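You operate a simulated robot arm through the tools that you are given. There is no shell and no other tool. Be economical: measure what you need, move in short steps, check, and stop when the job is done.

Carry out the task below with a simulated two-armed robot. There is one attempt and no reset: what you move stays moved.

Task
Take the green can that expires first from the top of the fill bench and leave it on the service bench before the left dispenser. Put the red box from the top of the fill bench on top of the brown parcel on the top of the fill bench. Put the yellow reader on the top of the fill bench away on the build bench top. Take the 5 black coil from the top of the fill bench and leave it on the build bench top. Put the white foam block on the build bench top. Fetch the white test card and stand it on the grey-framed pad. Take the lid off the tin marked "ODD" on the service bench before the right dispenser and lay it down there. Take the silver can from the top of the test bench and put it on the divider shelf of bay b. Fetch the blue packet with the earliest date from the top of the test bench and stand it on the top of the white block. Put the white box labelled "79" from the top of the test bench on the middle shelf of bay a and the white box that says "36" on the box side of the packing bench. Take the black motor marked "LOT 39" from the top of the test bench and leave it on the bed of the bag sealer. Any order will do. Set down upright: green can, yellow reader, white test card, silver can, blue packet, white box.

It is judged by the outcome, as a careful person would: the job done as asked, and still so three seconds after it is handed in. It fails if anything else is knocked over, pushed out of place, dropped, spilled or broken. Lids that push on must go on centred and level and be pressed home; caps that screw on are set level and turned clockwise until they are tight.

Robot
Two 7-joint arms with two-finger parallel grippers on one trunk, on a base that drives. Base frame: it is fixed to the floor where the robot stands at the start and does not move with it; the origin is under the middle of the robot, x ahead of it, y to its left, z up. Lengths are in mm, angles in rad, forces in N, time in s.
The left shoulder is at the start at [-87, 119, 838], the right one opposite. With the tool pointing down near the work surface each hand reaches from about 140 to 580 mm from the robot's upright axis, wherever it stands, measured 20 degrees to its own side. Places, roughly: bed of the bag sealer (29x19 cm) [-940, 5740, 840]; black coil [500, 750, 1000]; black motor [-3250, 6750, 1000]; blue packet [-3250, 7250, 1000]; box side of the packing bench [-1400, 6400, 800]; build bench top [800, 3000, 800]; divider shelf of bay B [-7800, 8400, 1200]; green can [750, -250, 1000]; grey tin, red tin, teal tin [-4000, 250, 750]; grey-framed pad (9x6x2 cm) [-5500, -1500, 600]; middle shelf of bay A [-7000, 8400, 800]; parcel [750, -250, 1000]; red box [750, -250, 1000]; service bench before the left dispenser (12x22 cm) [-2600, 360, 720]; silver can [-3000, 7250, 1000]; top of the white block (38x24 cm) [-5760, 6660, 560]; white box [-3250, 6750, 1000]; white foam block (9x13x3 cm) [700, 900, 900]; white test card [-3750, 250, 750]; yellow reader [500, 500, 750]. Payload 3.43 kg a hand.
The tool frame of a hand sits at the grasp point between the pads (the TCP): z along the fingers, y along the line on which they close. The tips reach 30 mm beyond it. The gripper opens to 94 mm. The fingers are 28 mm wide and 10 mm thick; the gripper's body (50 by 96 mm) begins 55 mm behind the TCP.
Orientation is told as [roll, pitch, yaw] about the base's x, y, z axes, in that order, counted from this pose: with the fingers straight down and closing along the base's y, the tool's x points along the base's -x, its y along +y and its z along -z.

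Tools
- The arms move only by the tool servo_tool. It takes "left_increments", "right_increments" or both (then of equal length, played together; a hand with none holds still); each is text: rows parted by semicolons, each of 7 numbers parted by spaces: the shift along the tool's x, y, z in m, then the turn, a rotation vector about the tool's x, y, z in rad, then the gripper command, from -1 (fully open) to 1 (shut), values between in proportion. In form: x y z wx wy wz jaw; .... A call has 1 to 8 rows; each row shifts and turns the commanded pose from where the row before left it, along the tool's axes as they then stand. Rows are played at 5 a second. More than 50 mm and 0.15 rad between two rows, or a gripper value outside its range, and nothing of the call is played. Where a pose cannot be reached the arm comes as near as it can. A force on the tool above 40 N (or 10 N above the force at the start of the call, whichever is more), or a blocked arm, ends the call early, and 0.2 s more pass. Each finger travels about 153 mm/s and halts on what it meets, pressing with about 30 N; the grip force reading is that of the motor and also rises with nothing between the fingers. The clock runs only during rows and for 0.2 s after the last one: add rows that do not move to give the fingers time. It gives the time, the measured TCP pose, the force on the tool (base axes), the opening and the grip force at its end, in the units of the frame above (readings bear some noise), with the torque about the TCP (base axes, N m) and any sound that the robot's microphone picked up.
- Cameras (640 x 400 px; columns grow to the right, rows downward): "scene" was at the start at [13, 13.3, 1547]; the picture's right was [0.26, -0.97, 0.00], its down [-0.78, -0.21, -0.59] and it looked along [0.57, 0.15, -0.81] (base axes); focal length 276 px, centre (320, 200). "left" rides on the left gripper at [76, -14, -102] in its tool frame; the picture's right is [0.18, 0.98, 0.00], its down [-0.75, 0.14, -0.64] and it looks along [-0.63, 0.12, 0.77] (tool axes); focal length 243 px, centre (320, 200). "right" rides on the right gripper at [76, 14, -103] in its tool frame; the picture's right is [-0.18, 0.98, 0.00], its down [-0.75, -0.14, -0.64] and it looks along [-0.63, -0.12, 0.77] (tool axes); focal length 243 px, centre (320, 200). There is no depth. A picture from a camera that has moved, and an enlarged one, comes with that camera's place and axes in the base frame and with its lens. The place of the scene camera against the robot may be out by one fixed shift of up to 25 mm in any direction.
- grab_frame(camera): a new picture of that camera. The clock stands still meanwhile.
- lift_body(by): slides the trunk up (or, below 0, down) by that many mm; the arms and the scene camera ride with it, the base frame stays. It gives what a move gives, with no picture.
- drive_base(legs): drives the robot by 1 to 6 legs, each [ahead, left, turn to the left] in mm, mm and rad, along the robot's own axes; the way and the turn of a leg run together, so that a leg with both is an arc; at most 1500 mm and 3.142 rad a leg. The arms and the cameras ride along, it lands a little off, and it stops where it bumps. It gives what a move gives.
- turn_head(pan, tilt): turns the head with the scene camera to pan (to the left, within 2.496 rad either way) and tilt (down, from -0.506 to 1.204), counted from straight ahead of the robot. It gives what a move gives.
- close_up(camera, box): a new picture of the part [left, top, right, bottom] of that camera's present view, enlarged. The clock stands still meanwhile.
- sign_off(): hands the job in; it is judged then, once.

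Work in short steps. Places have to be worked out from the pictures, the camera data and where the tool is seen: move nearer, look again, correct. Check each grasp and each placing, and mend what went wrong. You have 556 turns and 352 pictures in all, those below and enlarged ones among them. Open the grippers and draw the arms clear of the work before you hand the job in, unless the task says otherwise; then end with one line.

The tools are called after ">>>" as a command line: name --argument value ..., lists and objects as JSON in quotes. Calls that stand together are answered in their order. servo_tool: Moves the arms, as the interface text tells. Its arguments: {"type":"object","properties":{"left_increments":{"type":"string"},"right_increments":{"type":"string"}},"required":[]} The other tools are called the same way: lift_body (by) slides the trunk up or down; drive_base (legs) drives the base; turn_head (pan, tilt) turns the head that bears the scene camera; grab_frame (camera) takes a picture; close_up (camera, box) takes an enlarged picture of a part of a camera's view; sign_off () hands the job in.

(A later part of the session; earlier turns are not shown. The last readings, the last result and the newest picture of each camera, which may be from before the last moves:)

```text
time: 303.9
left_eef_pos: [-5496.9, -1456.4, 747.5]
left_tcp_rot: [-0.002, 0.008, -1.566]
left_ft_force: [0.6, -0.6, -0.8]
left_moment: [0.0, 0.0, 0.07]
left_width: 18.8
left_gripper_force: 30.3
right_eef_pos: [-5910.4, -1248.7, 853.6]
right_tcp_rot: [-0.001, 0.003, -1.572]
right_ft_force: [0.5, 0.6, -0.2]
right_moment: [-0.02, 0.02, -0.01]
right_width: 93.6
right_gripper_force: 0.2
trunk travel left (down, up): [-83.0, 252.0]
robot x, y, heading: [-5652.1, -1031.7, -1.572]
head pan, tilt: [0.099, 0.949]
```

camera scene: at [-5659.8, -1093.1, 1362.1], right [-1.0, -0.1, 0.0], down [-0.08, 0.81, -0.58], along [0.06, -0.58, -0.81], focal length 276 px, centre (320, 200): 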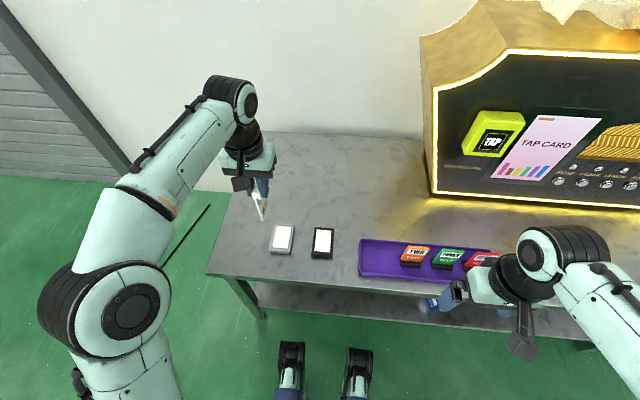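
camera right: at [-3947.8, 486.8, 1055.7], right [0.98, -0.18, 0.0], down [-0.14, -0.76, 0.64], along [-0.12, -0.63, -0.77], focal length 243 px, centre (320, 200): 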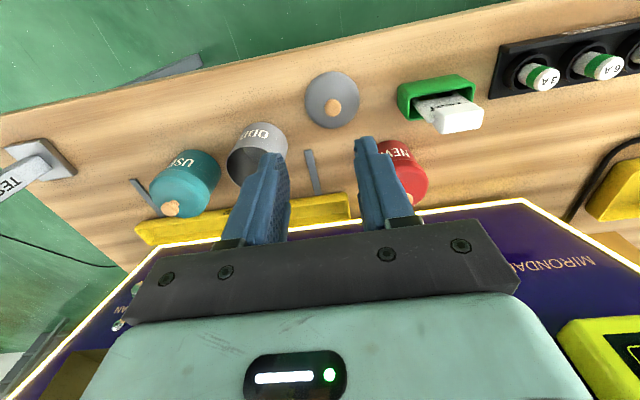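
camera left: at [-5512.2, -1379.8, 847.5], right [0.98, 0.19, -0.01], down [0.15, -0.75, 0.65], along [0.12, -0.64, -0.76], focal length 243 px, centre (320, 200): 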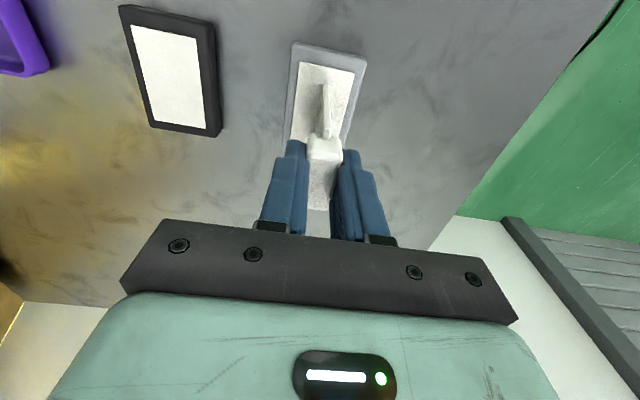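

Just touching off. I re-level slightly, settle 1 mm down and open the fingers gently.

>>> servo_tool --left_increments "0 0 0.0008 0 -0.005 0 1;0 0 0 0 0 0 1;0 0 0 0 0 0 0.55;0 0 0 0 0 0 0.5;0 0 0 0 0 0 0.4;0 0 0 0 0 0 0.2;0 0 0 0 0 0 0.2"

>>> grab_frame --camera "left"

>>> close_up --camera "scene" --box '[230, 170, 330, 270]'

```text
time: 305.5
left_eef_pos: [-5498.3, -1455.8, 747.1]
left_tcp_rot: [-0.004, -0.001, -1.567]
left_ft_force: [-0.2, -0.5, -0.1]
left_moment: [0.04, 0.04, 0.0]
left_width: 37.6
left_gripper_force: 0.0
right_eef_pos: [-5910.3, -1248.3, 851.9]
right_tcp_rot: [-0.002, 0.003, -1.572]
right_ft_force: [0.3, 0.0, 0.2]
right_moment: [-0.01, 0.01, -0.01]
right_width: 93.9
right_gripper_force: 0.1
trunk travel left (down, up): [-83.0, 252.0]
robot x, y, heading: [-5651.0, -1031.2, -1.572]
head pan, tilt: [0.099, 0.949]
```

```text
216 pictures are left
camera left: at [-5512.4, -1380.3, 849.4], right [0.98, 0.19, 0.0], down [0.15, -0.75, 0.64], along [0.12, -0.63, -0.77], focal length 243 px, centre (320, 200)
```

left: 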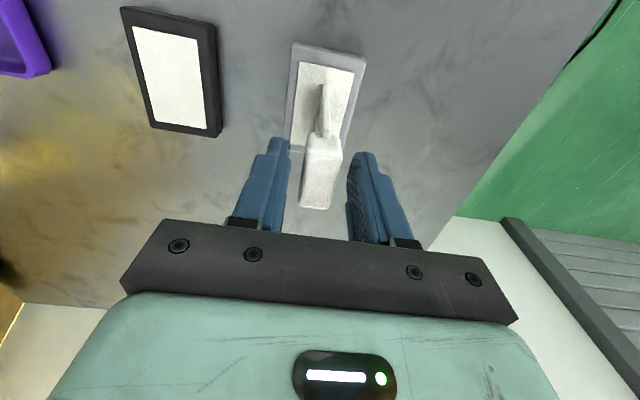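

```text
4.00 times, centred on (280, 220) of scene
camera zoom: at [-5659.8, -1093.0, 1362.1], right [-1.0, -0.1, 0.0], down [-0.08, 0.81, -0.58], along [0.06, -0.58, -0.81], focal length 1103 px, centre (480, 120)
```

zoom: 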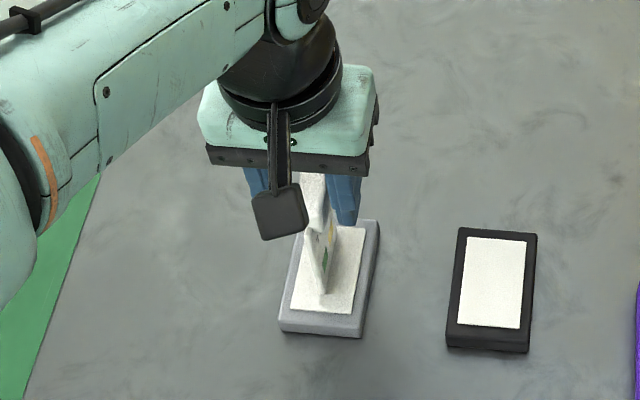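

It stands free. I draw straight up and verify.

>>> servo_tool --left_increments "0 0 0 0 0 0 -0.1;0 0 0 0 0 0 -0.1;0 0 -0.02 0 0 0 -0.1;0 0 -0.04 0 0 0 -0.1;0 0 -0.05 0 0 0 -0.1;0 0 -0.05 0 0 0 -0.1;0 0 0 0 0 0 -0.1"

>>> grab_frame --camera "left"

>>> close_up --camera "scene" --box '[230, 170, 330, 270]'

```text
time: 307.1
left_eef_pos: [-5497.1, -1455.8, 907.4]
left_tcp_rot: [-0.004, -0.001, -1.569]
left_ft_force: [0.3, 0.1, 0.2]
left_moment: [-0.04, 0.02, 0.04]
left_width: 51.6
left_gripper_force: 0.1
right_eef_pos: [-5909.2, -1248.4, 853.0]
right_tcp_rot: [-0.002, 0.002, -1.572]
right_ft_force: [0.0, -0.5, -0.5]
right_moment: [0.0, -0.02, -0.01]
right_width: 93.8
right_gripper_force: 0.1
trunk travel left (down, up): [-83.0, 252.0]
robot x, y, heading: [-5653.8, -1031.1, -1.569]
head pan, tilt: [0.099, 0.949]
```

```text
214 pictures are left
camera left: at [-5511.7, -1380.3, 1010.3], right [0.98, 0.19, 0.0], down [0.15, -0.75, 0.64], along [0.12, -0.63, -0.77], focal length 243 px, centre (320, 200)
```

left: 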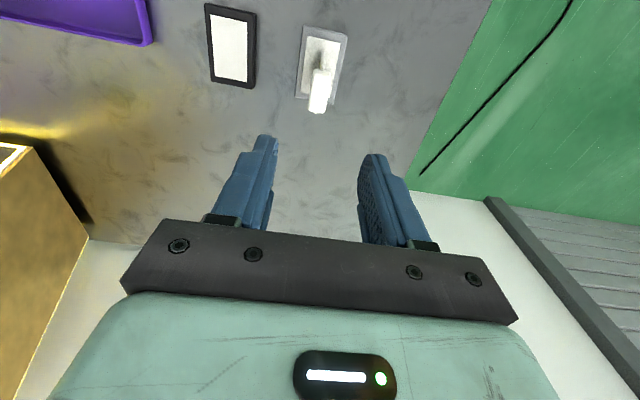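

```text
4.00 times, centred on (280, 220) of scene
camera zoom: at [-5659.7, -1093.0, 1362.0], right [-1.0, -0.1, 0.0], down [-0.08, 0.81, -0.58], along [0.06, -0.58, -0.81], focal length 1103 px, centre (480, 120)
```

zoom: 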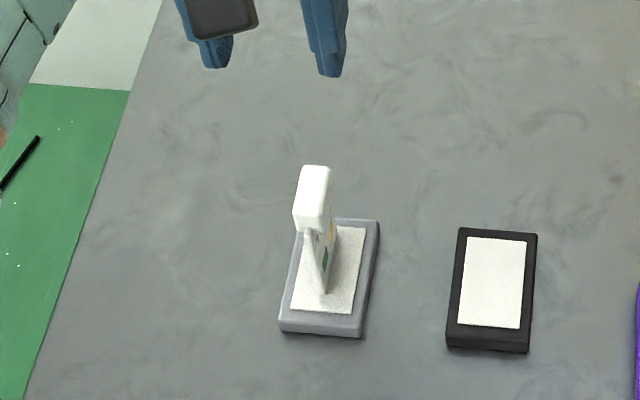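

The card stands upright on the grey-framed pad. Next is the test bench at (−3250,7000). I tuck the hands, raise the trunk and drive back out.

>>> servo_tool --left_increments "0.045 0.01 0 0 0 0 -1;0.045 0.01 0 0 0 0 -1;0.045 0.01 0 0 0 0 -1;0.01 0.04 0 0 0 0 -1;0 0.04 0 0 0 0 -1"

>>> lift_body --by 150

>>> drive_base --legs '[[-1100, 0, 0], [-1100, 0, 0], [0, 1450, 0], [0, 1450, 0], [0, 0, 3.14]]'

>>> turn_head --pan 0.0 --tilt 0.25

>>> grab_frame --camera "scene"

```text
time: 308.3
left_eef_pos: [-5385.8, -1309.2, 907.1]
left_tcp_rot: [-0.004, -0.001, -1.567]
left_ft_force: [-0.4, -0.8, 0.8]
left_moment: [0.01, 0.02, -0.01]
left_width: 93.8
left_gripper_force: 0.0
right_eef_pos: [-5909.7, -1247.4, 853.1]
right_tcp_rot: [-0.001, 0.002, -1.571]
right_ft_force: [0.2, 0.0, -0.8]
right_moment: [0.02, 0.0, 0.0]
right_width: 93.8
right_gripper_force: 0.0
trunk travel left (down, up): [-83.0, 252.0]
robot x, y, heading: [-5653.7, -1034.2, -1.571]
head pan, tilt: [0.099, 0.949]
```

```text
time: 310.0
left_eef_pos: [-5387.0, -1311.1, 1056.8]
left_tcp_rot: [-0.003, 0.001, -1.568]
left_ft_force: [-0.1, -0.1, -0.6]
left_moment: [0.01, 0.02, 0.02]
left_width: 93.8
left_gripper_force: 0.1
right_eef_pos: [-5911.3, -1248.5, 1002.9]
right_tcp_rot: [-0.001, 0.003, -1.571]
right_ft_force: [0.9, -0.4, 0.4]
right_moment: [-0.01, 0.0, 0.03]
right_width: 94.0
right_gripper_force: 0.1
trunk travel left (down, up): [-233.0, 102.0]
robot x, y, heading: [-5650.0, -1033.2, -1.572]
head pan, tilt: [0.099, 0.949]
```

```text
time: 353.3
left_eef_pos: [-2996.9, 1430.6, 1058.5]
left_tcp_rot: [-0.002, 0.0, 1.581]
left_ft_force: [-0.6, 0.6, -0.4]
left_moment: [0.01, 0.02, 0.02]
left_width: 93.9
left_gripper_force: 0.0
right_eef_pos: [-2473.5, 1372.5, 1003.0]
right_tcp_rot: [-0.001, 0.004, 1.58]
right_ft_force: [0.1, 0.4, -0.5]
right_moment: [-0.01, 0.01, -0.01]
right_width: 93.9
right_gripper_force: 0.1
trunk travel left (down, up): [-233.0, 102.0]
robot x, y, heading: [-2727.9, 1154.8, 1.578]
head pan, tilt: [0.099, 0.949]
```

```text
time: 354.4
left_eef_pos: [-2995.8, 1430.1, 1057.9]
left_tcp_rot: [-0.005, -0.001, 1.58]
left_ft_force: [-0.2, 0.4, -0.2]
left_moment: [0.01, 0.0, -0.02]
left_width: 94.0
left_gripper_force: 0.0
right_eef_pos: [-2473.2, 1372.8, 1004.1]
right_tcp_rot: [-0.003, 0.004, 1.579]
right_ft_force: [-0.4, 0.1, -0.4]
right_moment: [0.0, -0.02, 0.01]
right_width: 93.7
right_gripper_force: 0.0
trunk travel left (down, up): [-233.0, 102.0]
robot x, y, heading: [-2728.5, 1155.4, 1.576]
head pan, tilt: [0.0, 0.25]
```

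```text
212 pictures are left
camera scene: at [-2743.2, 1198.0, 1575.9], right [1.0, 0.01, 0.0], down [0.0, -0.25, -0.97], along [-0.01, 0.97, -0.25], focal length 276 px, centre (320, 200)
```

scene: 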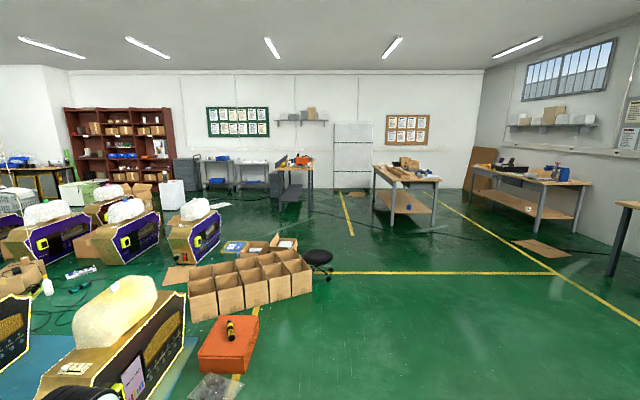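

The aisle between test bench (right edge x≈−2900) and packing bench (left edge x≈−1600) is free. I drive up the lane and turn to face −x at y≈6750.

>>> drive_base --legs '[[0, -780, 0], [1450, 0, 0], [1400, 0, 0], [1350, 330, 0], [1400, 40, 0], [0, 0, 1.565]]'

>>> turn_head --pan 0.0 --tilt 0.6

>>> grab_frame --camera "scene"

```text
time: 391.9
left_eef_pos: [-2609.3, 6501.8, 1058.5]
left_tcp_rot: [-0.003, 0.0, 3.14]
left_ft_force: [0.2, 0.5, -0.1]
left_moment: [0.03, -0.02, 0.0]
left_width: 94.2
left_gripper_force: 0.0
right_eef_pos: [-2546.1, 7022.4, 1002.5]
right_tcp_rot: [-0.002, 0.004, 3.138]
right_ft_force: [0.4, 0.4, -0.1]
right_moment: [-0.01, -0.01, -0.02]
right_width: 94.1
right_gripper_force: 0.0
trunk travel left (down, up): [-233.0, 102.0]
robot x, y, heading: [-2328.5, 6763.7, 3.135]
head pan, tilt: [0.0, 0.25]
```

```text
time: 392.8
left_eef_pos: [-2609.7, 6501.0, 1057.4]
left_tcp_rot: [-0.003, 0.0, 3.139]
left_ft_force: [-0.7, 0.6, -0.7]
left_moment: [-0.04, -0.03, -0.03]
left_width: 93.9
left_gripper_force: 0.1
right_eef_pos: [-2544.5, 7022.5, 1002.5]
right_tcp_rot: [-0.001, 0.004, 3.139]
right_ft_force: [0.4, -0.3, -0.2]
right_moment: [-0.04, -0.02, 0.01]
right_width: 93.9
right_gripper_force: 0.1
trunk travel left (down, up): [-233.0, 102.0]
robot x, y, heading: [-2327.5, 6760.8, 3.135]
head pan, tilt: [0.0, 0.6]
```

```text
211 pictures are left
camera scene: at [-2388.5, 6759.1, 1543.8], right [0.01, 1.0, 0.0], down [0.56, 0.0, -0.83], along [-0.83, 0.01, -0.56], focal length 276 px, centre (320, 200)
```

scene: 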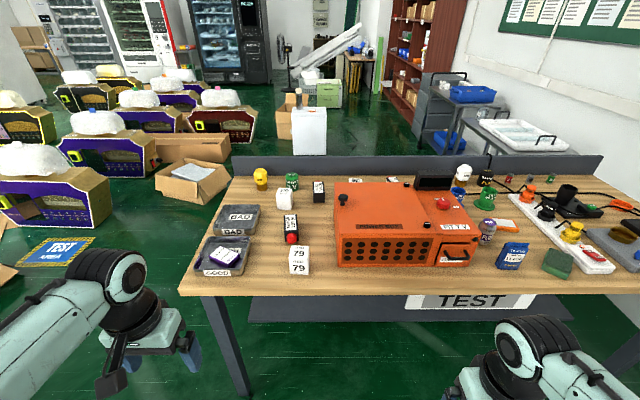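

The test bench front is before me. I enlarge both halves.

>>> close_up --camera "scene" --box '[180, 160, 350, 290]'

>>> close_up --camera "scene" --box '[420, 150, 640, 290]'

```text
3.08 times, centred on (265, 225) of scene
camera zoom: at [-2388.5, 6759.1, 1543.8], right [0.01, 1.0, 0.0], down [0.56, 0.0, -0.83], along [-0.83, 0.01, -0.56], focal length 848 px, centre (489, 123)
```

zoom: 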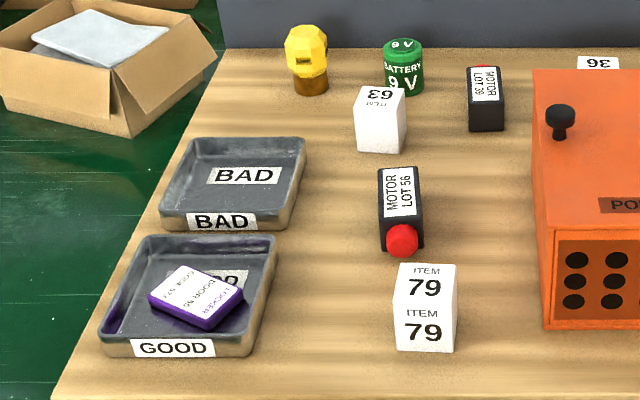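

```text
2.86 times, centred on (530, 220) of scene
camera zoom: at [-2388.5, 6759.1, 1543.8], right [0.01, 1.0, 0.0], down [0.56, 0.0, -0.83], along [-0.83, 0.01, -0.56], focal length 788 px, centre (-280, 143)
```

zoom: 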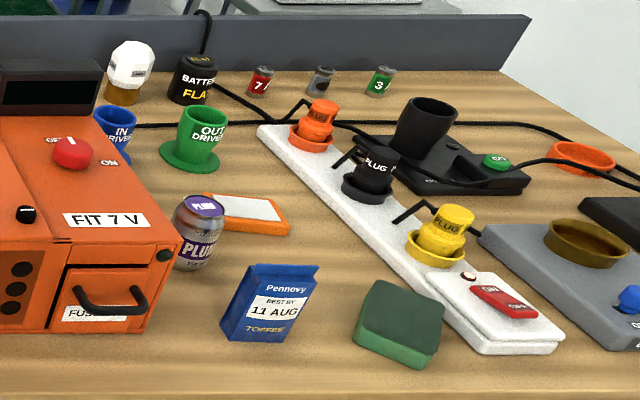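

I zoom in on the "36/63" boxes and search for other blue packets.

>>> close_up --camera "scene" --box '[262, 170, 362, 240]'

>>> turn_head --pan -0.75 --tilt 0.5

>>> grab_frame --camera "scene"

```text
5.71 times, centred on (312, 205) of scene
camera zoom: at [-2388.5, 6759.1, 1543.8], right [0.01, 1.0, 0.0], down [0.56, 0.0, -0.83], along [-0.83, 0.01, -0.56], focal length 1575 px, centre (366, 171)
```

zoom: 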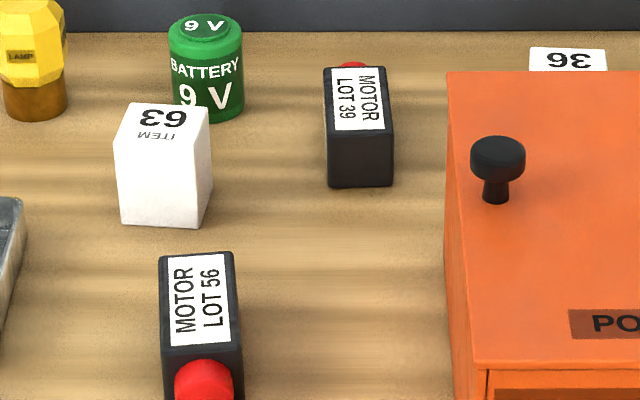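

```text
time: 393.9
left_eef_pos: [-2609.3, 6500.4, 1057.4]
left_tcp_rot: [-0.004, 0.0, 3.14]
left_ft_force: [0.7, 0.0, 0.2]
left_moment: [-0.03, 0.01, -0.01]
left_width: 93.9
left_gripper_force: 0.1
right_eef_pos: [-2545.2, 7023.2, 1002.8]
right_tcp_rot: [-0.001, 0.003, 3.138]
right_ft_force: [0.5, -0.2, -0.1]
right_moment: [-0.02, 0.02, -0.03]
right_width: 94.0
right_gripper_force: 0.1
trunk travel left (down, up): [-233.0, 102.0]
robot x, y, heading: [-2329.7, 6765.2, 3.136]
head pan, tilt: [-0.75, 0.499]
```

```text
207 pictures are left
camera scene: at [-2366.4, 6821.0, 1552.8], right [0.69, 0.73, 0.0], down [0.35, -0.33, -0.88], along [-0.64, 0.6, -0.48], focal length 276 px, centre (320, 200)
```

scene: 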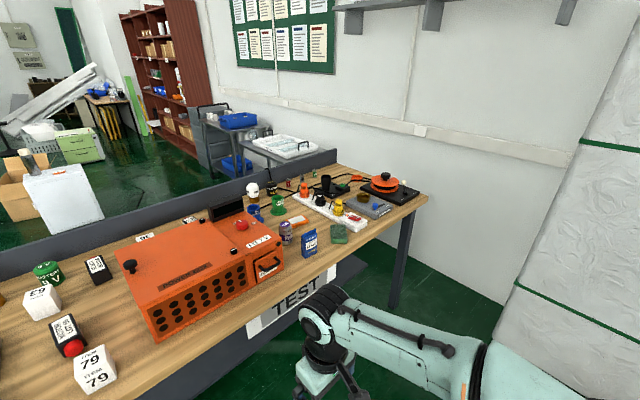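

"63" box stands nearer; the "36" box is behind the orange unit near the bench's back, as is motor LOT 39; those I'll take from the back side. First from the front: box 79 with the left hand. I raise the trunk and approach.

>>> lift_body --by 80

>>> drive_base --legs '[[230, -90, 0.005]]'

>>> turn_head --pan 0.1 --tilt 0.85

>>> grab_frame --camera "scene"

>>> grab_frame --camera "left"

```text
time: 395.0
left_eef_pos: [-2609.0, 6500.2, 1138.3]
left_tcp_rot: [-0.003, -0.001, 3.14]
left_ft_force: [0.6, 0.5, 0.2]
left_moment: [-0.01, 0.02, 0.01]
left_width: 94.0
left_gripper_force: 0.1
right_eef_pos: [-2543.6, 7022.4, 1083.2]
right_tcp_rot: [-0.003, 0.004, 3.139]
right_ft_force: [-0.6, 0.1, 0.3]
right_moment: [0.0, 0.0, -0.02]
right_width: 93.8
right_gripper_force: 0.1
trunk travel left (down, up): [-313.0, 22.0]
robot x, y, heading: [-2329.6, 6765.5, 3.136]
head pan, tilt: [-0.75, 0.499]
```

```text
time: 396.8
left_eef_pos: [-2833.6, 6588.7, 1137.3]
left_tcp_rot: [-0.004, 0.0, -3.138]
left_ft_force: [-0.6, 0.1, 0.1]
left_moment: [0.04, 0.01, 0.02]
left_width: 93.9
left_gripper_force: 0.0
right_eef_pos: [-2772.4, 7111.2, 1082.0]
right_tcp_rot: [-0.003, 0.006, -3.141]
right_ft_force: [1.0, -0.2, -0.4]
right_moment: [0.01, 0.01, -0.02]
right_width: 94.1
right_gripper_force: 0.0
trunk travel left (down, up): [-313.0, 22.0]
robot x, y, heading: [-2556.3, 6849.9, 3.139]
head pan, tilt: [-0.75, 0.499]
```

```text
time: 398.0
left_eef_pos: [-2835.2, 6588.5, 1137.9]
left_tcp_rot: [-0.002, 0.001, -3.138]
left_ft_force: [0.8, -0.1, -0.3]
left_moment: [-0.04, 0.0, -0.01]
left_width: 93.8
left_gripper_force: 0.0
right_eef_pos: [-2774.3, 7111.2, 1081.9]
right_tcp_rot: [-0.003, 0.004, -3.141]
right_ft_force: [0.0, 0.2, -0.2]
right_moment: [0.02, -0.01, 0.03]
right_width: 93.7
right_gripper_force: 0.1
trunk travel left (down, up): [-313.0, 22.0]
robot x, y, heading: [-2557.7, 6857.1, 3.138]
head pan, tilt: [0.099, 0.85]
```

```text
206 pictures are left
camera scene: at [-2604.2, 6840.6, 1608.7], right [-0.1, 1.0, 0.0], down [0.75, 0.07, -0.66], along [-0.66, -0.06, -0.75], focal length 276 px, centre (320, 200)
```

scene: 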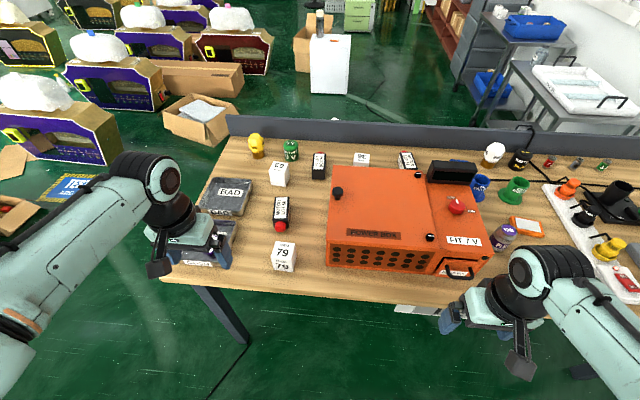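

```text
205 pictures are left
camera left: at [-2759.3, 6602.8, 1239.3], right [0.19, -0.98, 0.0], down [-0.75, -0.15, 0.64], along [-0.63, -0.12, -0.77], focal length 243 px, centre (320, 200)
```

left: 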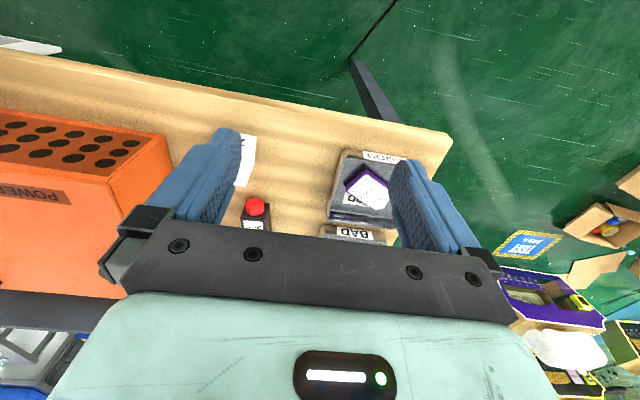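

I bring the left hand over box 79.

>>> servo_tool --left_increments "-0.034 -0.021 0 0 0 0 -1;-0.034 -0.021 0 0 0 0 -1;-0.034 -0.021 0 0 0 0 -1;-0.034 -0.021 0 0 0 0 -1;-0.034 -0.021 0 0 0 0 -1;0 0 0.04 0 0 0 -1;0 0 0 0 0 0 -1"

>>> grab_frame --camera "left"

```text
time: 399.6
left_eef_pos: [-3003.7, 6694.3, 1097.4]
left_tcp_rot: [-0.002, 0.002, -3.139]
left_ft_force: [-0.1, 0.3, -0.3]
left_moment: [0.0, -0.02, 0.01]
left_width: 94.1
left_gripper_force: 0.1
right_eef_pos: [-2773.2, 7111.5, 1083.5]
right_tcp_rot: [-0.002, 0.004, -3.141]
right_ft_force: [-0.3, -0.3, 0.1]
right_moment: [0.02, -0.02, 0.0]
right_width: 93.8
right_gripper_force: 0.2
trunk travel left (down, up): [-313.0, 22.0]
robot x, y, heading: [-2558.1, 6855.8, 3.14]
head pan, tilt: [0.099, 0.85]
```

```text
204 pictures are left
camera left: at [-2929.8, 6707.7, 1199.6], right [0.19, -0.98, 0.0], down [-0.75, -0.15, 0.64], along [-0.63, -0.12, -0.77], focal length 243 px, centre (320, 200)
```

left: 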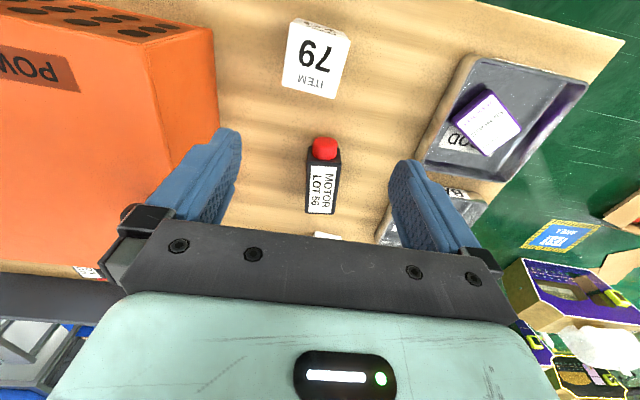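

Scene and hand camera disagree on x by ~45 mm; I check the hand against the box in the scene picture.

>>> close_up --camera "scene" --box '[200, 130, 360, 290]'

>>> grab_frame --camera "right"

```text
2.50 times, centred on (280, 210) of scene
camera zoom: at [-2604.2, 6840.8, 1608.7], right [-0.1, 1.0, 0.0], down [0.75, 0.07, -0.66], along [-0.66, -0.06, -0.75], focal length 689 px, centre (420, 175)
```

zoom: 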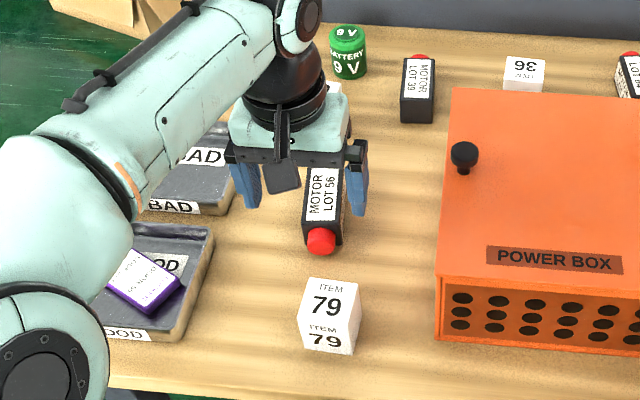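

```text
202 pictures are left
camera right: at [-2698.0, 7096.8, 1186.5], right [-0.18, -0.98, 0.0], down [-0.76, 0.14, 0.64], along [-0.63, 0.12, -0.77], focal length 243 px, centre (320, 200)
```

right: 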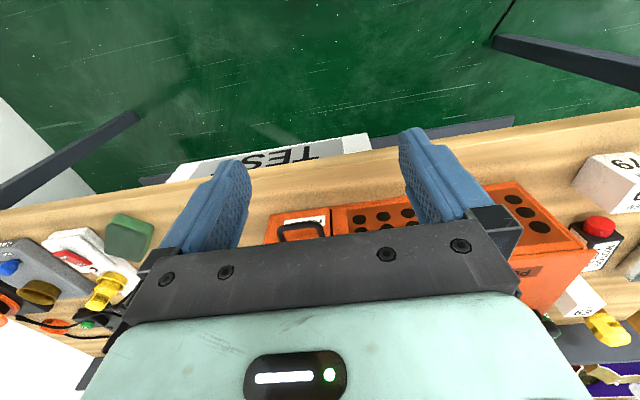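

The bench is probably higher than assumed. I move above the box per the hand camera and descend a bit to re-measure.

>>> servo_tool --left_increments "0.022 -0.008 0.02 0 0 0 -1;0 0 0.02 0 0 0 -1;0 0 0 0 0 0 -1"

>>> grab_frame --camera "left"

```text
time: 400.4
left_eef_pos: [-2982.1, 6702.0, 1057.9]
left_tcp_rot: [-0.005, -0.002, -3.139]
left_ft_force: [-0.4, -0.7, 0.6]
left_moment: [-0.01, -0.03, -0.01]
left_width: 94.0
left_gripper_force: 0.1
right_eef_pos: [-2772.1, 7110.9, 1083.2]
right_tcp_rot: [-0.002, 0.002, -3.141]
right_ft_force: [0.5, -0.9, 0.6]
right_moment: [-0.04, 0.06, 0.0]
right_width: 93.9
right_gripper_force: 0.0
trunk travel left (down, up): [-313.0, 22.0]
robot x, y, heading: [-2554.6, 6853.4, 3.137]
head pan, tilt: [0.099, 0.85]
```

```text
201 pictures are left
camera left: at [-2907.8, 6715.8, 1159.7], right [0.19, -0.98, 0.0], down [-0.75, -0.15, 0.64], along [-0.63, -0.12, -0.77], focal length 243 px, centre (320, 200)
```

left: 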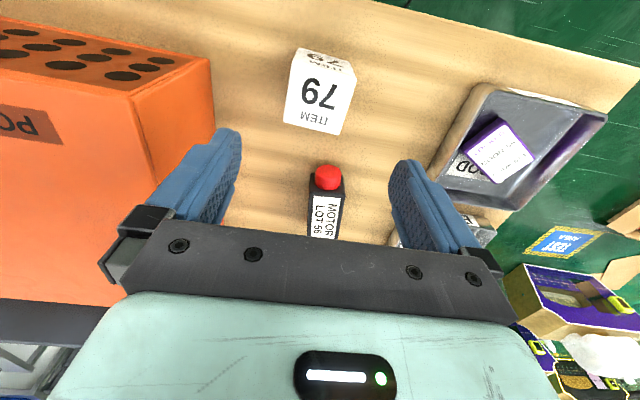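

Top at z≈931, centre (−2982,6702): already under the TCP. I descend stepwise.

>>> servo_tool --left_increments "0 0 0.045 0 0 0 -1;0 0 0.045 0 0 0 -1;0 0 0.02 0 0 0 -1;0 0 0 0 0 0 -1"

>>> grab_frame --camera "left"

>>> close_up --camera "scene" --box '[200, 150, 360, 290]'

```text
time: 401.4
left_eef_pos: [-2983.7, 6700.7, 947.4]
left_tcp_rot: [-0.003, -0.001, -3.14]
left_ft_force: [-1.0, -0.5, 0.5]
left_moment: [0.03, -0.01, 0.0]
left_width: 93.7
left_gripper_force: 0.1
right_eef_pos: [-2773.5, 7111.1, 1083.1]
right_tcp_rot: [-0.003, 0.002, -3.142]
right_ft_force: [0.3, 0.2, -0.3]
right_moment: [-0.02, -0.02, -0.02]
right_width: 94.0
right_gripper_force: 0.1
trunk travel left (down, up): [-313.0, 22.0]
robot x, y, heading: [-2556.8, 6854.2, 3.139]
head pan, tilt: [0.099, 0.85]
```

```text
200 pictures are left
camera left: at [-2908.1, 6715.4, 1049.1], right [0.19, -0.98, 0.0], down [-0.75, -0.15, 0.64], along [-0.63, -0.12, -0.77], focal length 243 px, centre (320, 200)
```

left: 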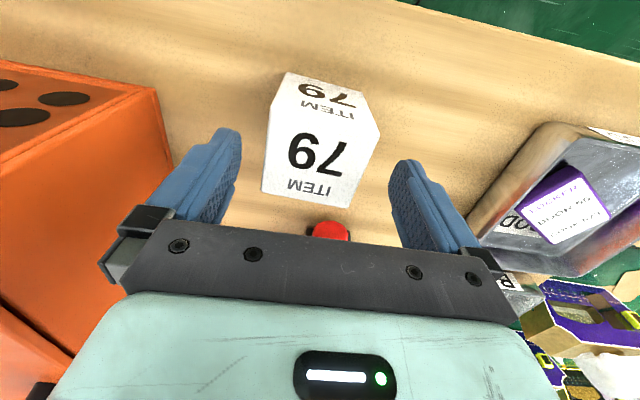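

```text
2.86 times, centred on (280, 220) of scene
camera zoom: at [-2604.0, 6840.4, 1608.7], right [-0.1, 1.0, 0.0], down [0.75, 0.07, -0.66], along [-0.66, -0.06, -0.75], focal length 788 px, centre (434, 143)
```

zoom: 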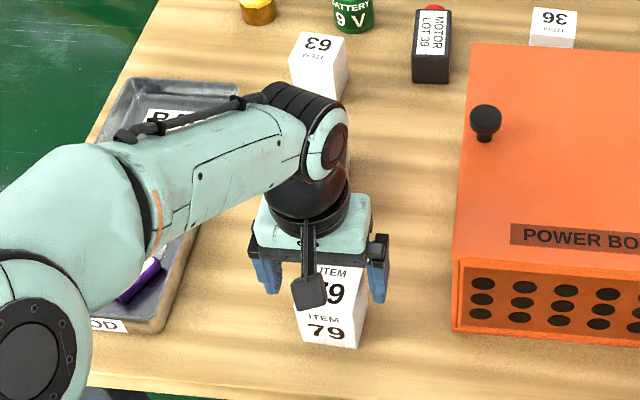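

Top z≈921, bench ≈860. I descend to z≈904 and close.

>>> servo_tool --left_increments "0 0 0.03 0 0 0 -1;0 0 0.013 0 0 0 -1;0 0 0 0 0 0 -0.5;0 0 0 0 0 0 0;0 0 0 0 0 0 1;0 0 0 0 0 0 1;0 0 0 0 0 0 1"

>>> servo_tool --left_increments "0 0 -0.03 0 0 0 1;0 0 -0.05 0 0 0 1;0 0 -0.05 0 0 0 1;0.03 0 -0.03 0 0 0 1;0.04 0.02 0 0 0 0 1;0.04 0.02 0 0 0 0 1;0 0 0 0 0 0 1"

>>> grab_frame --camera "left"

```text
time: 403.0
left_eef_pos: [-2983.0, 6703.0, 904.7]
left_tcp_rot: [-0.006, 0.0, -3.136]
left_ft_force: [-0.4, 0.3, 0.7]
left_moment: [0.0, 0.01, 0.0]
left_width: 62.4
left_gripper_force: 29.7
right_eef_pos: [-2773.4, 7111.6, 1083.0]
right_tcp_rot: [-0.003, 0.003, -3.142]
right_ft_force: [-0.3, -0.5, 0.1]
right_moment: [-0.02, 0.01, 0.0]
right_width: 94.0
right_gripper_force: 0.0
trunk travel left (down, up): [-313.0, 22.0]
robot x, y, heading: [-2554.3, 6852.8, 3.14]
head pan, tilt: [0.099, 0.85]
```

```text
time: 404.6
left_eef_pos: [-2873.7, 6662.4, 1065.4]
left_tcp_rot: [-0.003, -0.001, -3.139]
left_ft_force: [0.1, 0.5, -0.5]
left_moment: [-0.02, 0.0, 0.0]
left_width: 62.0
left_gripper_force: 30.2
right_eef_pos: [-2774.3, 7111.5, 1083.0]
right_tcp_rot: [-0.001, 0.003, -3.142]
right_ft_force: [-0.3, 0.0, -0.5]
right_moment: [0.0, 0.01, 0.01]
right_width: 94.0
right_gripper_force: 0.1
trunk travel left (down, up): [-313.0, 22.0]
robot x, y, heading: [-2554.7, 6853.8, 3.141]
head pan, tilt: [0.099, 0.85]
```

```text
198 pictures are left
camera left: at [-2797.7, 6676.1, 1166.0], right [0.19, -0.98, 0.0], down [-0.75, -0.15, 0.64], along [-0.63, -0.12, -0.77], focal length 243 px, centre (320, 200)
```

left: 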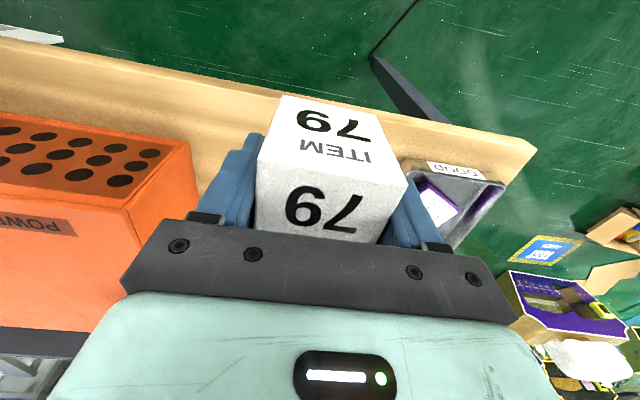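

Box 79 held (62 mm wide). I retract it and move right to the silver can and blue packet.

>>> servo_tool --left_increments "0.04 0 -0.02 0 0 0 1;0.04 0.02 -0.02 0 0 0 1;0.03 0.03 0 0 0 0 1;0 0.04 0 0 0 0 1" --right_increments "0 0 -0.03 0 0 0 -1;0 0 -0.03 0 0 0 -1;0 0 0 0 0 0 -1;0 0 0 0 0 0 -1"

>>> drive_base --legs '[[0, -370, 0], [90, 0, 0]]'

>>> turn_head --pan -0.1 --tilt 0.8

>>> grab_frame --camera "scene"

>>> grab_frame --camera "right"

```text
time: 405.6
left_eef_pos: [-2761.8, 6572.1, 1104.0]
left_tcp_rot: [-0.002, -0.001, -3.139]
left_ft_force: [0.0, 0.1, -0.9]
left_moment: [0.02, 0.0, 0.02]
left_width: 62.2
left_gripper_force: 29.8
right_eef_pos: [-2773.2, 7110.6, 1144.2]
right_tcp_rot: [-0.005, 0.004, -3.141]
right_ft_force: [-1.1, 0.0, -0.3]
right_moment: [0.03, -0.04, 0.03]
right_width: 94.0
right_gripper_force: 0.2
trunk travel left (down, up): [-313.0, 22.0]
robot x, y, heading: [-2555.8, 6853.7, 3.143]
head pan, tilt: [0.099, 0.85]
```

```text
time: 410.1
left_eef_pos: [-2849.8, 6944.6, 1102.3]
left_tcp_rot: [-0.005, 0.0, -3.139]
left_ft_force: [0.4, 0.4, -1.2]
left_moment: [-0.02, 0.0, 0.02]
left_width: 61.7
left_gripper_force: 30.3
right_eef_pos: [-2859.4, 7482.8, 1143.2]
right_tcp_rot: [-0.001, 0.003, 3.141]
right_ft_force: [0.2, 0.3, 0.0]
right_moment: [-0.01, 0.03, -0.01]
right_width: 93.9
right_gripper_force: 0.1
trunk travel left (down, up): [-313.0, 22.0]
robot x, y, heading: [-2645.6, 7224.9, 3.139]
head pan, tilt: [0.099, 0.85]
```

```text
time: 410.9
left_eef_pos: [-2849.5, 6945.0, 1104.1]
left_tcp_rot: [-0.004, 0.001, -3.14]
left_ft_force: [-0.4, 0.1, -0.5]
left_moment: [-0.01, 0.02, 0.03]
left_width: 61.6
left_gripper_force: 29.9
right_eef_pos: [-2860.1, 7480.4, 1142.7]
right_tcp_rot: [-0.002, 0.002, 3.139]
right_ft_force: [0.1, 0.1, 0.1]
right_moment: [-0.02, 0.0, 0.01]
right_width: 94.2
right_gripper_force: 0.2
trunk travel left (down, up): [-313.0, 22.0]
robot x, y, heading: [-2645.2, 7225.2, 3.137]
head pan, tilt: [-0.099, 0.799]
```

```text
197 pictures are left
camera scene: at [-2694.2, 7226.5, 1612.7], right [0.1, 0.99, 0.0], down [0.71, -0.07, -0.7], along [-0.69, 0.07, -0.72], focal length 276 px, centre (320, 200)
```

scene: 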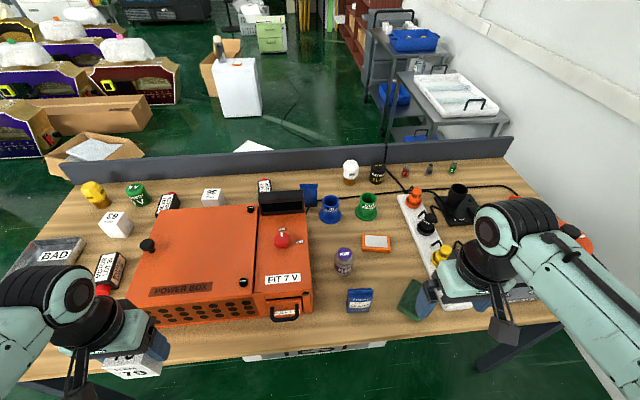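

```text
196 pictures are left
camera right: at [-2784.9, 7467.3, 1246.9], right [-0.19, -0.98, 0.0], down [-0.76, 0.14, 0.64], along [-0.63, 0.12, -0.77], focal length 243 px, centre (320, 200)
```

right: 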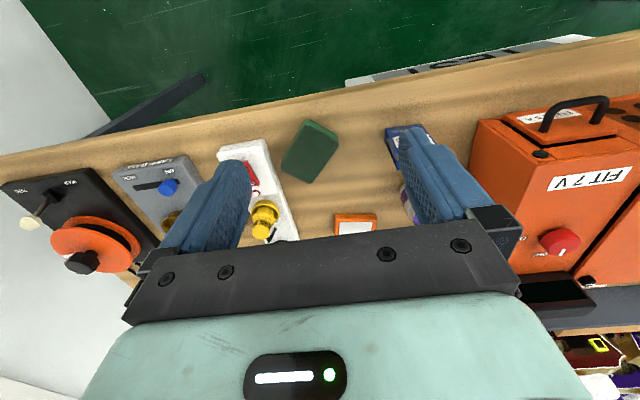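

Another blue packet stands behind the orange unit. I enlarge both and the can.

>>> close_up --camera "scene" --box '[270, 160, 400, 320]'

>>> close_up --camera "scene" --box '[290, 170, 340, 215]'

```text
2.50 times, centred on (335, 240) of scene
camera zoom: at [-2694.2, 7226.5, 1612.7], right [0.1, 0.99, 0.0], down [0.71, -0.07, -0.7], along [-0.69, 0.07, -0.72], focal length 689 px, centre (282, 100)
```

zoom: 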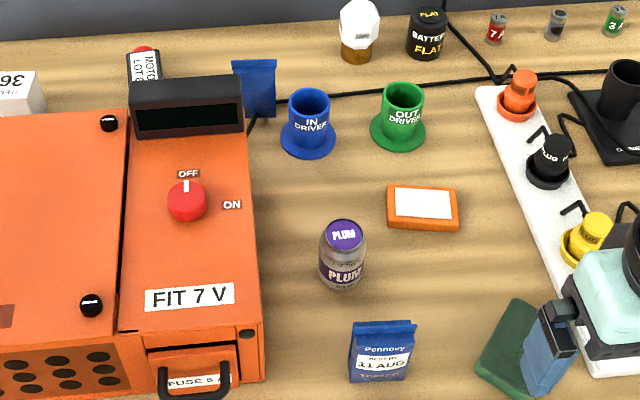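

```text
8.89 times, centred on (315, 192) of scene
camera zoom: at [-2694.2, 7226.5, 1612.7], right [0.1, 0.99, 0.0], down [0.71, -0.07, -0.7], along [-0.69, 0.07, -0.72], focal length 2451 px, centre (364, 267)
```

zoom: 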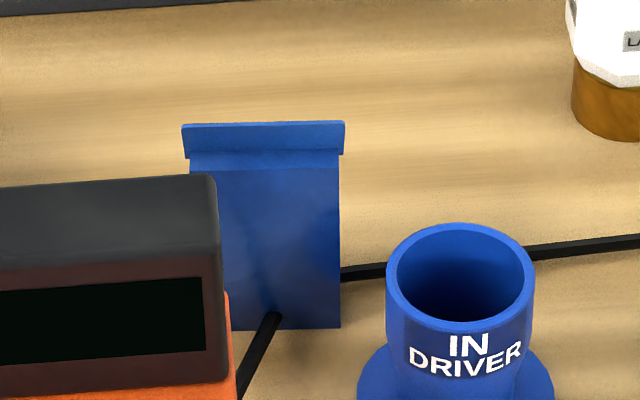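

Packet 1 says 11 AUG; packet 2's date faces the back. Silver can ≈(−3130,7342). I bring the right hand over the can.

>>> servo_tool --right_increments "-0.0417 0.023 0 0 0 0 -1;-0.0417 0.023 0 0 0 0 -1;-0.0417 0.023 0 0 0 0 -1;-0.0417 0.023 0 0 0 0 -1;-0.0417 0.023 0 0 0 0 -1;-0.0417 0.023 0 0 0 0 -1;0 0 0.04 0 0 0 -1;0 0 0 0 0 0 -1"

>>> grab_frame --camera "right"

```text
time: 412.6
left_eef_pos: [-2850.1, 6942.8, 1103.9]
left_tcp_rot: [-0.004, -0.002, -3.14]
left_ft_force: [0.4, -0.2, -1.0]
left_moment: [-0.01, -0.01, -0.01]
left_width: 61.8
left_gripper_force: 30.0
right_eef_pos: [-3111.5, 7345.1, 1101.2]
right_tcp_rot: [-0.005, 0.003, 3.139]
right_ft_force: [0.1, 0.0, -0.4]
right_moment: [-0.01, 0.01, 0.02]
right_width: 93.9
right_gripper_force: 0.1
trunk travel left (down, up): [-313.0, 22.0]
robot x, y, heading: [-2644.1, 7226.8, 3.134]
head pan, tilt: [-0.099, 0.799]
```

```text
193 pictures are left
camera right: at [-3036.2, 7329.5, 1205.0], right [-0.19, -0.98, 0.0], down [-0.76, 0.14, 0.64], along [-0.63, 0.12, -0.77], focal length 243 px, centre (320, 200)
```

right: 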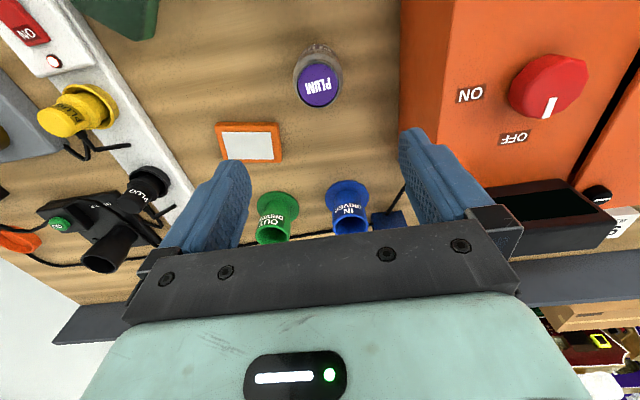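

Can top at ≈(−3103,7345) by the hand camera. I correct and descend 90 mm, then re-check.

>>> servo_tool --right_increments "0.008 0 0.04 0 0 0 -1;0 0 0.045 0 0 0 -1;0 0 0 0 0 0 -1"

>>> grab_frame --camera "right"

```text
time: 413.4
left_eef_pos: [-2848.1, 6945.3, 1102.8]
left_tcp_rot: [-0.002, 0.0, -3.141]
left_ft_force: [-0.4, -0.2, -0.8]
left_moment: [-0.02, -0.01, 0.0]
left_width: 61.6
left_gripper_force: 29.7
right_eef_pos: [-3102.1, 7344.7, 1017.4]
right_tcp_rot: [-0.001, 0.001, 3.141]
right_ft_force: [0.2, -0.4, -0.5]
right_moment: [0.01, -0.02, 0.0]
right_width: 94.2
right_gripper_force: 0.1
trunk travel left (down, up): [-313.0, 22.0]
robot x, y, heading: [-2646.8, 7227.1, 3.137]
head pan, tilt: [-0.099, 0.799]
```

```text
192 pictures are left
camera right: at [-3026.9, 7329.5, 1120.7], right [-0.19, -0.98, 0.0], down [-0.75, 0.14, 0.64], along [-0.63, 0.12, -0.77], focal length 243 px, centre (320, 200)
```

right: 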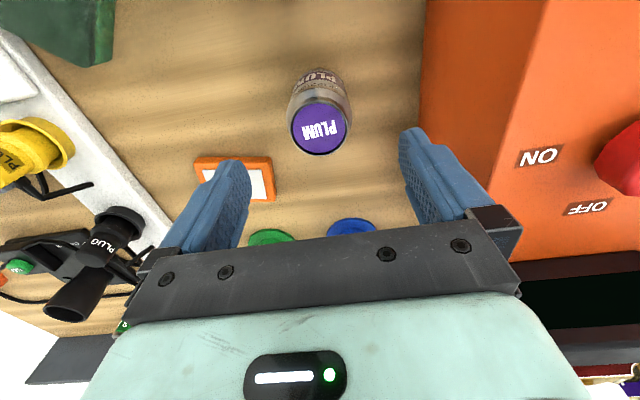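

Confirmed (−3102,7345), top z≈942. Descend to z≈912, close and lift.

>>> servo_tool --right_increments "0 0 0.04 0 0 0 -1;0 0 0.045 0 0 0 -1;0 0 0.02 0 0 0 -1;0 0 0 0 0 0 -1;0 0 0 0 0 0 -0.2;0 0 0 0 0 0 1;0 0 0 0 0 0 1;0 0 0 0 0 0 1"

>>> grab_frame --camera "right"

```text
time: 415.2
left_eef_pos: [-2848.9, 6943.8, 1103.7]
left_tcp_rot: [-0.003, 0.001, -3.14]
left_ft_force: [-0.6, 0.0, -0.4]
left_moment: [-0.01, 0.04, -0.02]
left_width: 61.6
left_gripper_force: 30.5
right_eef_pos: [-3103.0, 7344.4, 912.7]
right_tcp_rot: [-0.002, 0.004, 3.14]
right_ft_force: [-1.0, -0.3, 0.2]
right_moment: [-0.01, -0.03, -0.01]
right_width: 52.6
right_gripper_force: 29.6
trunk travel left (down, up): [-313.0, 22.0]
robot x, y, heading: [-2642.5, 7221.5, 3.145]
head pan, tilt: [-0.099, 0.799]
```

```text
191 pictures are left
camera right: at [-3027.5, 7330.1, 1015.5], right [-0.19, -0.98, 0.0], down [-0.76, 0.14, 0.64], along [-0.63, 0.12, -0.77], focal length 243 px, centre (320, 200)
```

right: 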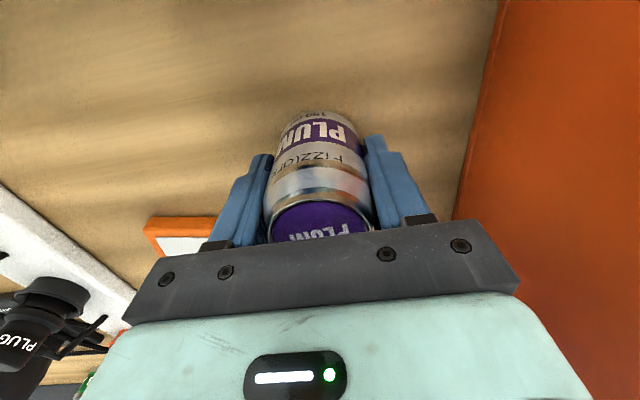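

Held at 52.6 mm. I lift straight up, then retract.

>>> servo_tool --right_increments "0 0 -0.04 0 0 0 1;0 0 -0.05 0 0 0 1;0 0 -0.05 0 0 0 1;0.02 0 -0.04 0 0 0 1;0.045 -0.02 0 0 0 0 1;0.045 -0.02 0 0 0 0 1;0.045 -0.02 0 0 0 0 1;0.045 -0.02 0 0 0 0 1"

>>> grab_frame --camera "right"

>>> grab_frame --camera "scene"

```text
time: 417.1
left_eef_pos: [-2848.6, 6945.6, 1104.7]
left_tcp_rot: [-0.004, -0.002, -3.14]
left_ft_force: [-0.7, 0.4, -0.2]
left_moment: [-0.02, 0.02, -0.01]
left_width: 61.7
left_gripper_force: 30.0
right_eef_pos: [-2899.4, 7426.6, 1095.0]
right_tcp_rot: [-0.003, 0.002, 3.14]
right_ft_force: [0.0, 0.7, -2.1]
right_moment: [-0.03, 0.02, -0.02]
right_width: 52.4
right_gripper_force: 30.3
trunk travel left (down, up): [-313.0, 22.0]
robot x, y, heading: [-2648.1, 7225.1, 3.141]
head pan, tilt: [-0.099, 0.799]
```

```text
190 pictures are left
camera right: at [-2823.0, 7410.7, 1197.7], right [-0.19, -0.98, 0.0], down [-0.75, 0.14, 0.64], along [-0.63, 0.12, -0.77], focal length 243 px, centre (320, 200)
```

right: 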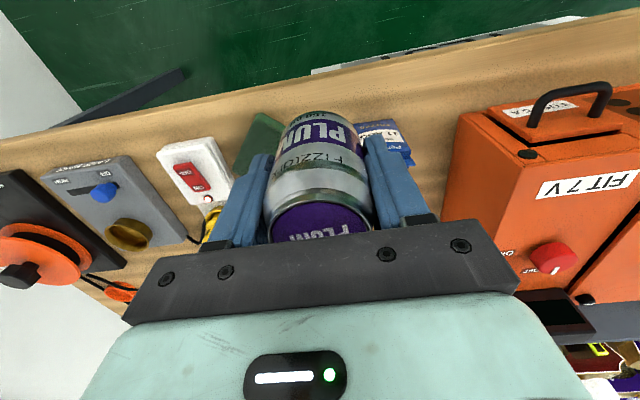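

```text
189 pictures are left
camera scene: at [-2692.1, 7227.4, 1612.6], right [0.1, 0.99, 0.0], down [0.71, -0.07, -0.7], along [-0.69, 0.07, -0.72], focal length 276 px, centre (320, 200)
```

scene: 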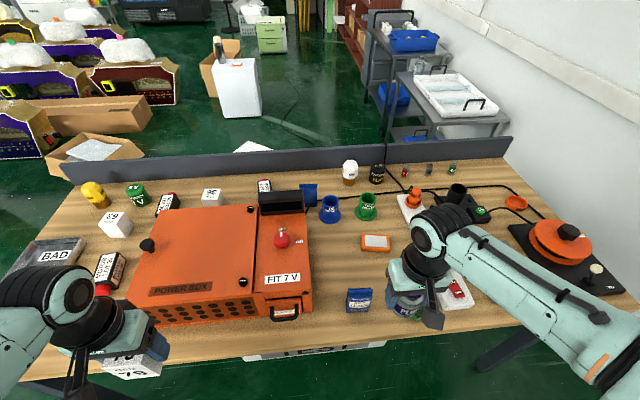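

Both held. I now drive around the bench's left end to its back side, pausing to look.

>>> drive_base --legs '[[-320, 0, 0], [0, 800, 0], [0, 800, 0], [700, 0, 0]]'

>>> turn_head --pan -0.2 --tilt 0.4

>>> grab_frame --camera "scene"

```text
time: 436.7
left_eef_pos: [-3227.5, 5330.1, 1104.0]
left_tcp_rot: [-0.003, -0.001, -3.131]
left_ft_force: [-0.4, -0.4, 0.3]
left_moment: [-0.01, 0.01, 0.01]
left_width: 61.6
left_gripper_force: 29.8
right_eef_pos: [-3282.9, 5810.3, 1093.9]
right_tcp_rot: [-0.002, 0.005, -3.133]
right_ft_force: [0.5, 0.9, -1.6]
right_moment: [-0.04, -0.03, 0.0]
right_width: 52.6
right_gripper_force: 29.9
trunk travel left (down, up): [-313.0, 22.0]
robot x, y, heading: [-3025.0, 5613.0, -3.138]
head pan, tilt: [-0.099, 0.799]
```

```text
time: 437.6
left_eef_pos: [-3226.3, 5330.1, 1102.7]
left_tcp_rot: [-0.003, 0.001, -3.131]
left_ft_force: [-0.2, -0.8, -0.5]
left_moment: [0.01, -0.03, -0.05]
left_width: 62.0
left_gripper_force: 29.9
right_eef_pos: [-3282.4, 5810.9, 1093.9]
right_tcp_rot: [-0.002, 0.002, -3.133]
right_ft_force: [-0.4, 0.4, -1.4]
right_moment: [-0.01, -0.03, 0.03]
right_width: 52.4
right_gripper_force: 30.5
trunk travel left (down, up): [-313.0, 22.0]
robot x, y, heading: [-3023.2, 5611.1, -3.137]
head pan, tilt: [-0.201, 0.4]
```

```text
188 pictures are left
camera scene: at [-3084.8, 5624.4, 1647.7], right [0.19, 0.98, 0.0], down [0.38, -0.08, -0.92], along [-0.9, 0.18, -0.39], focal length 276 px, centre (320, 200)
```

scene: 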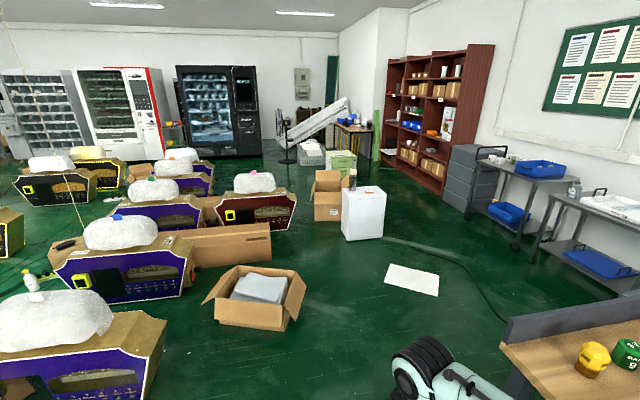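

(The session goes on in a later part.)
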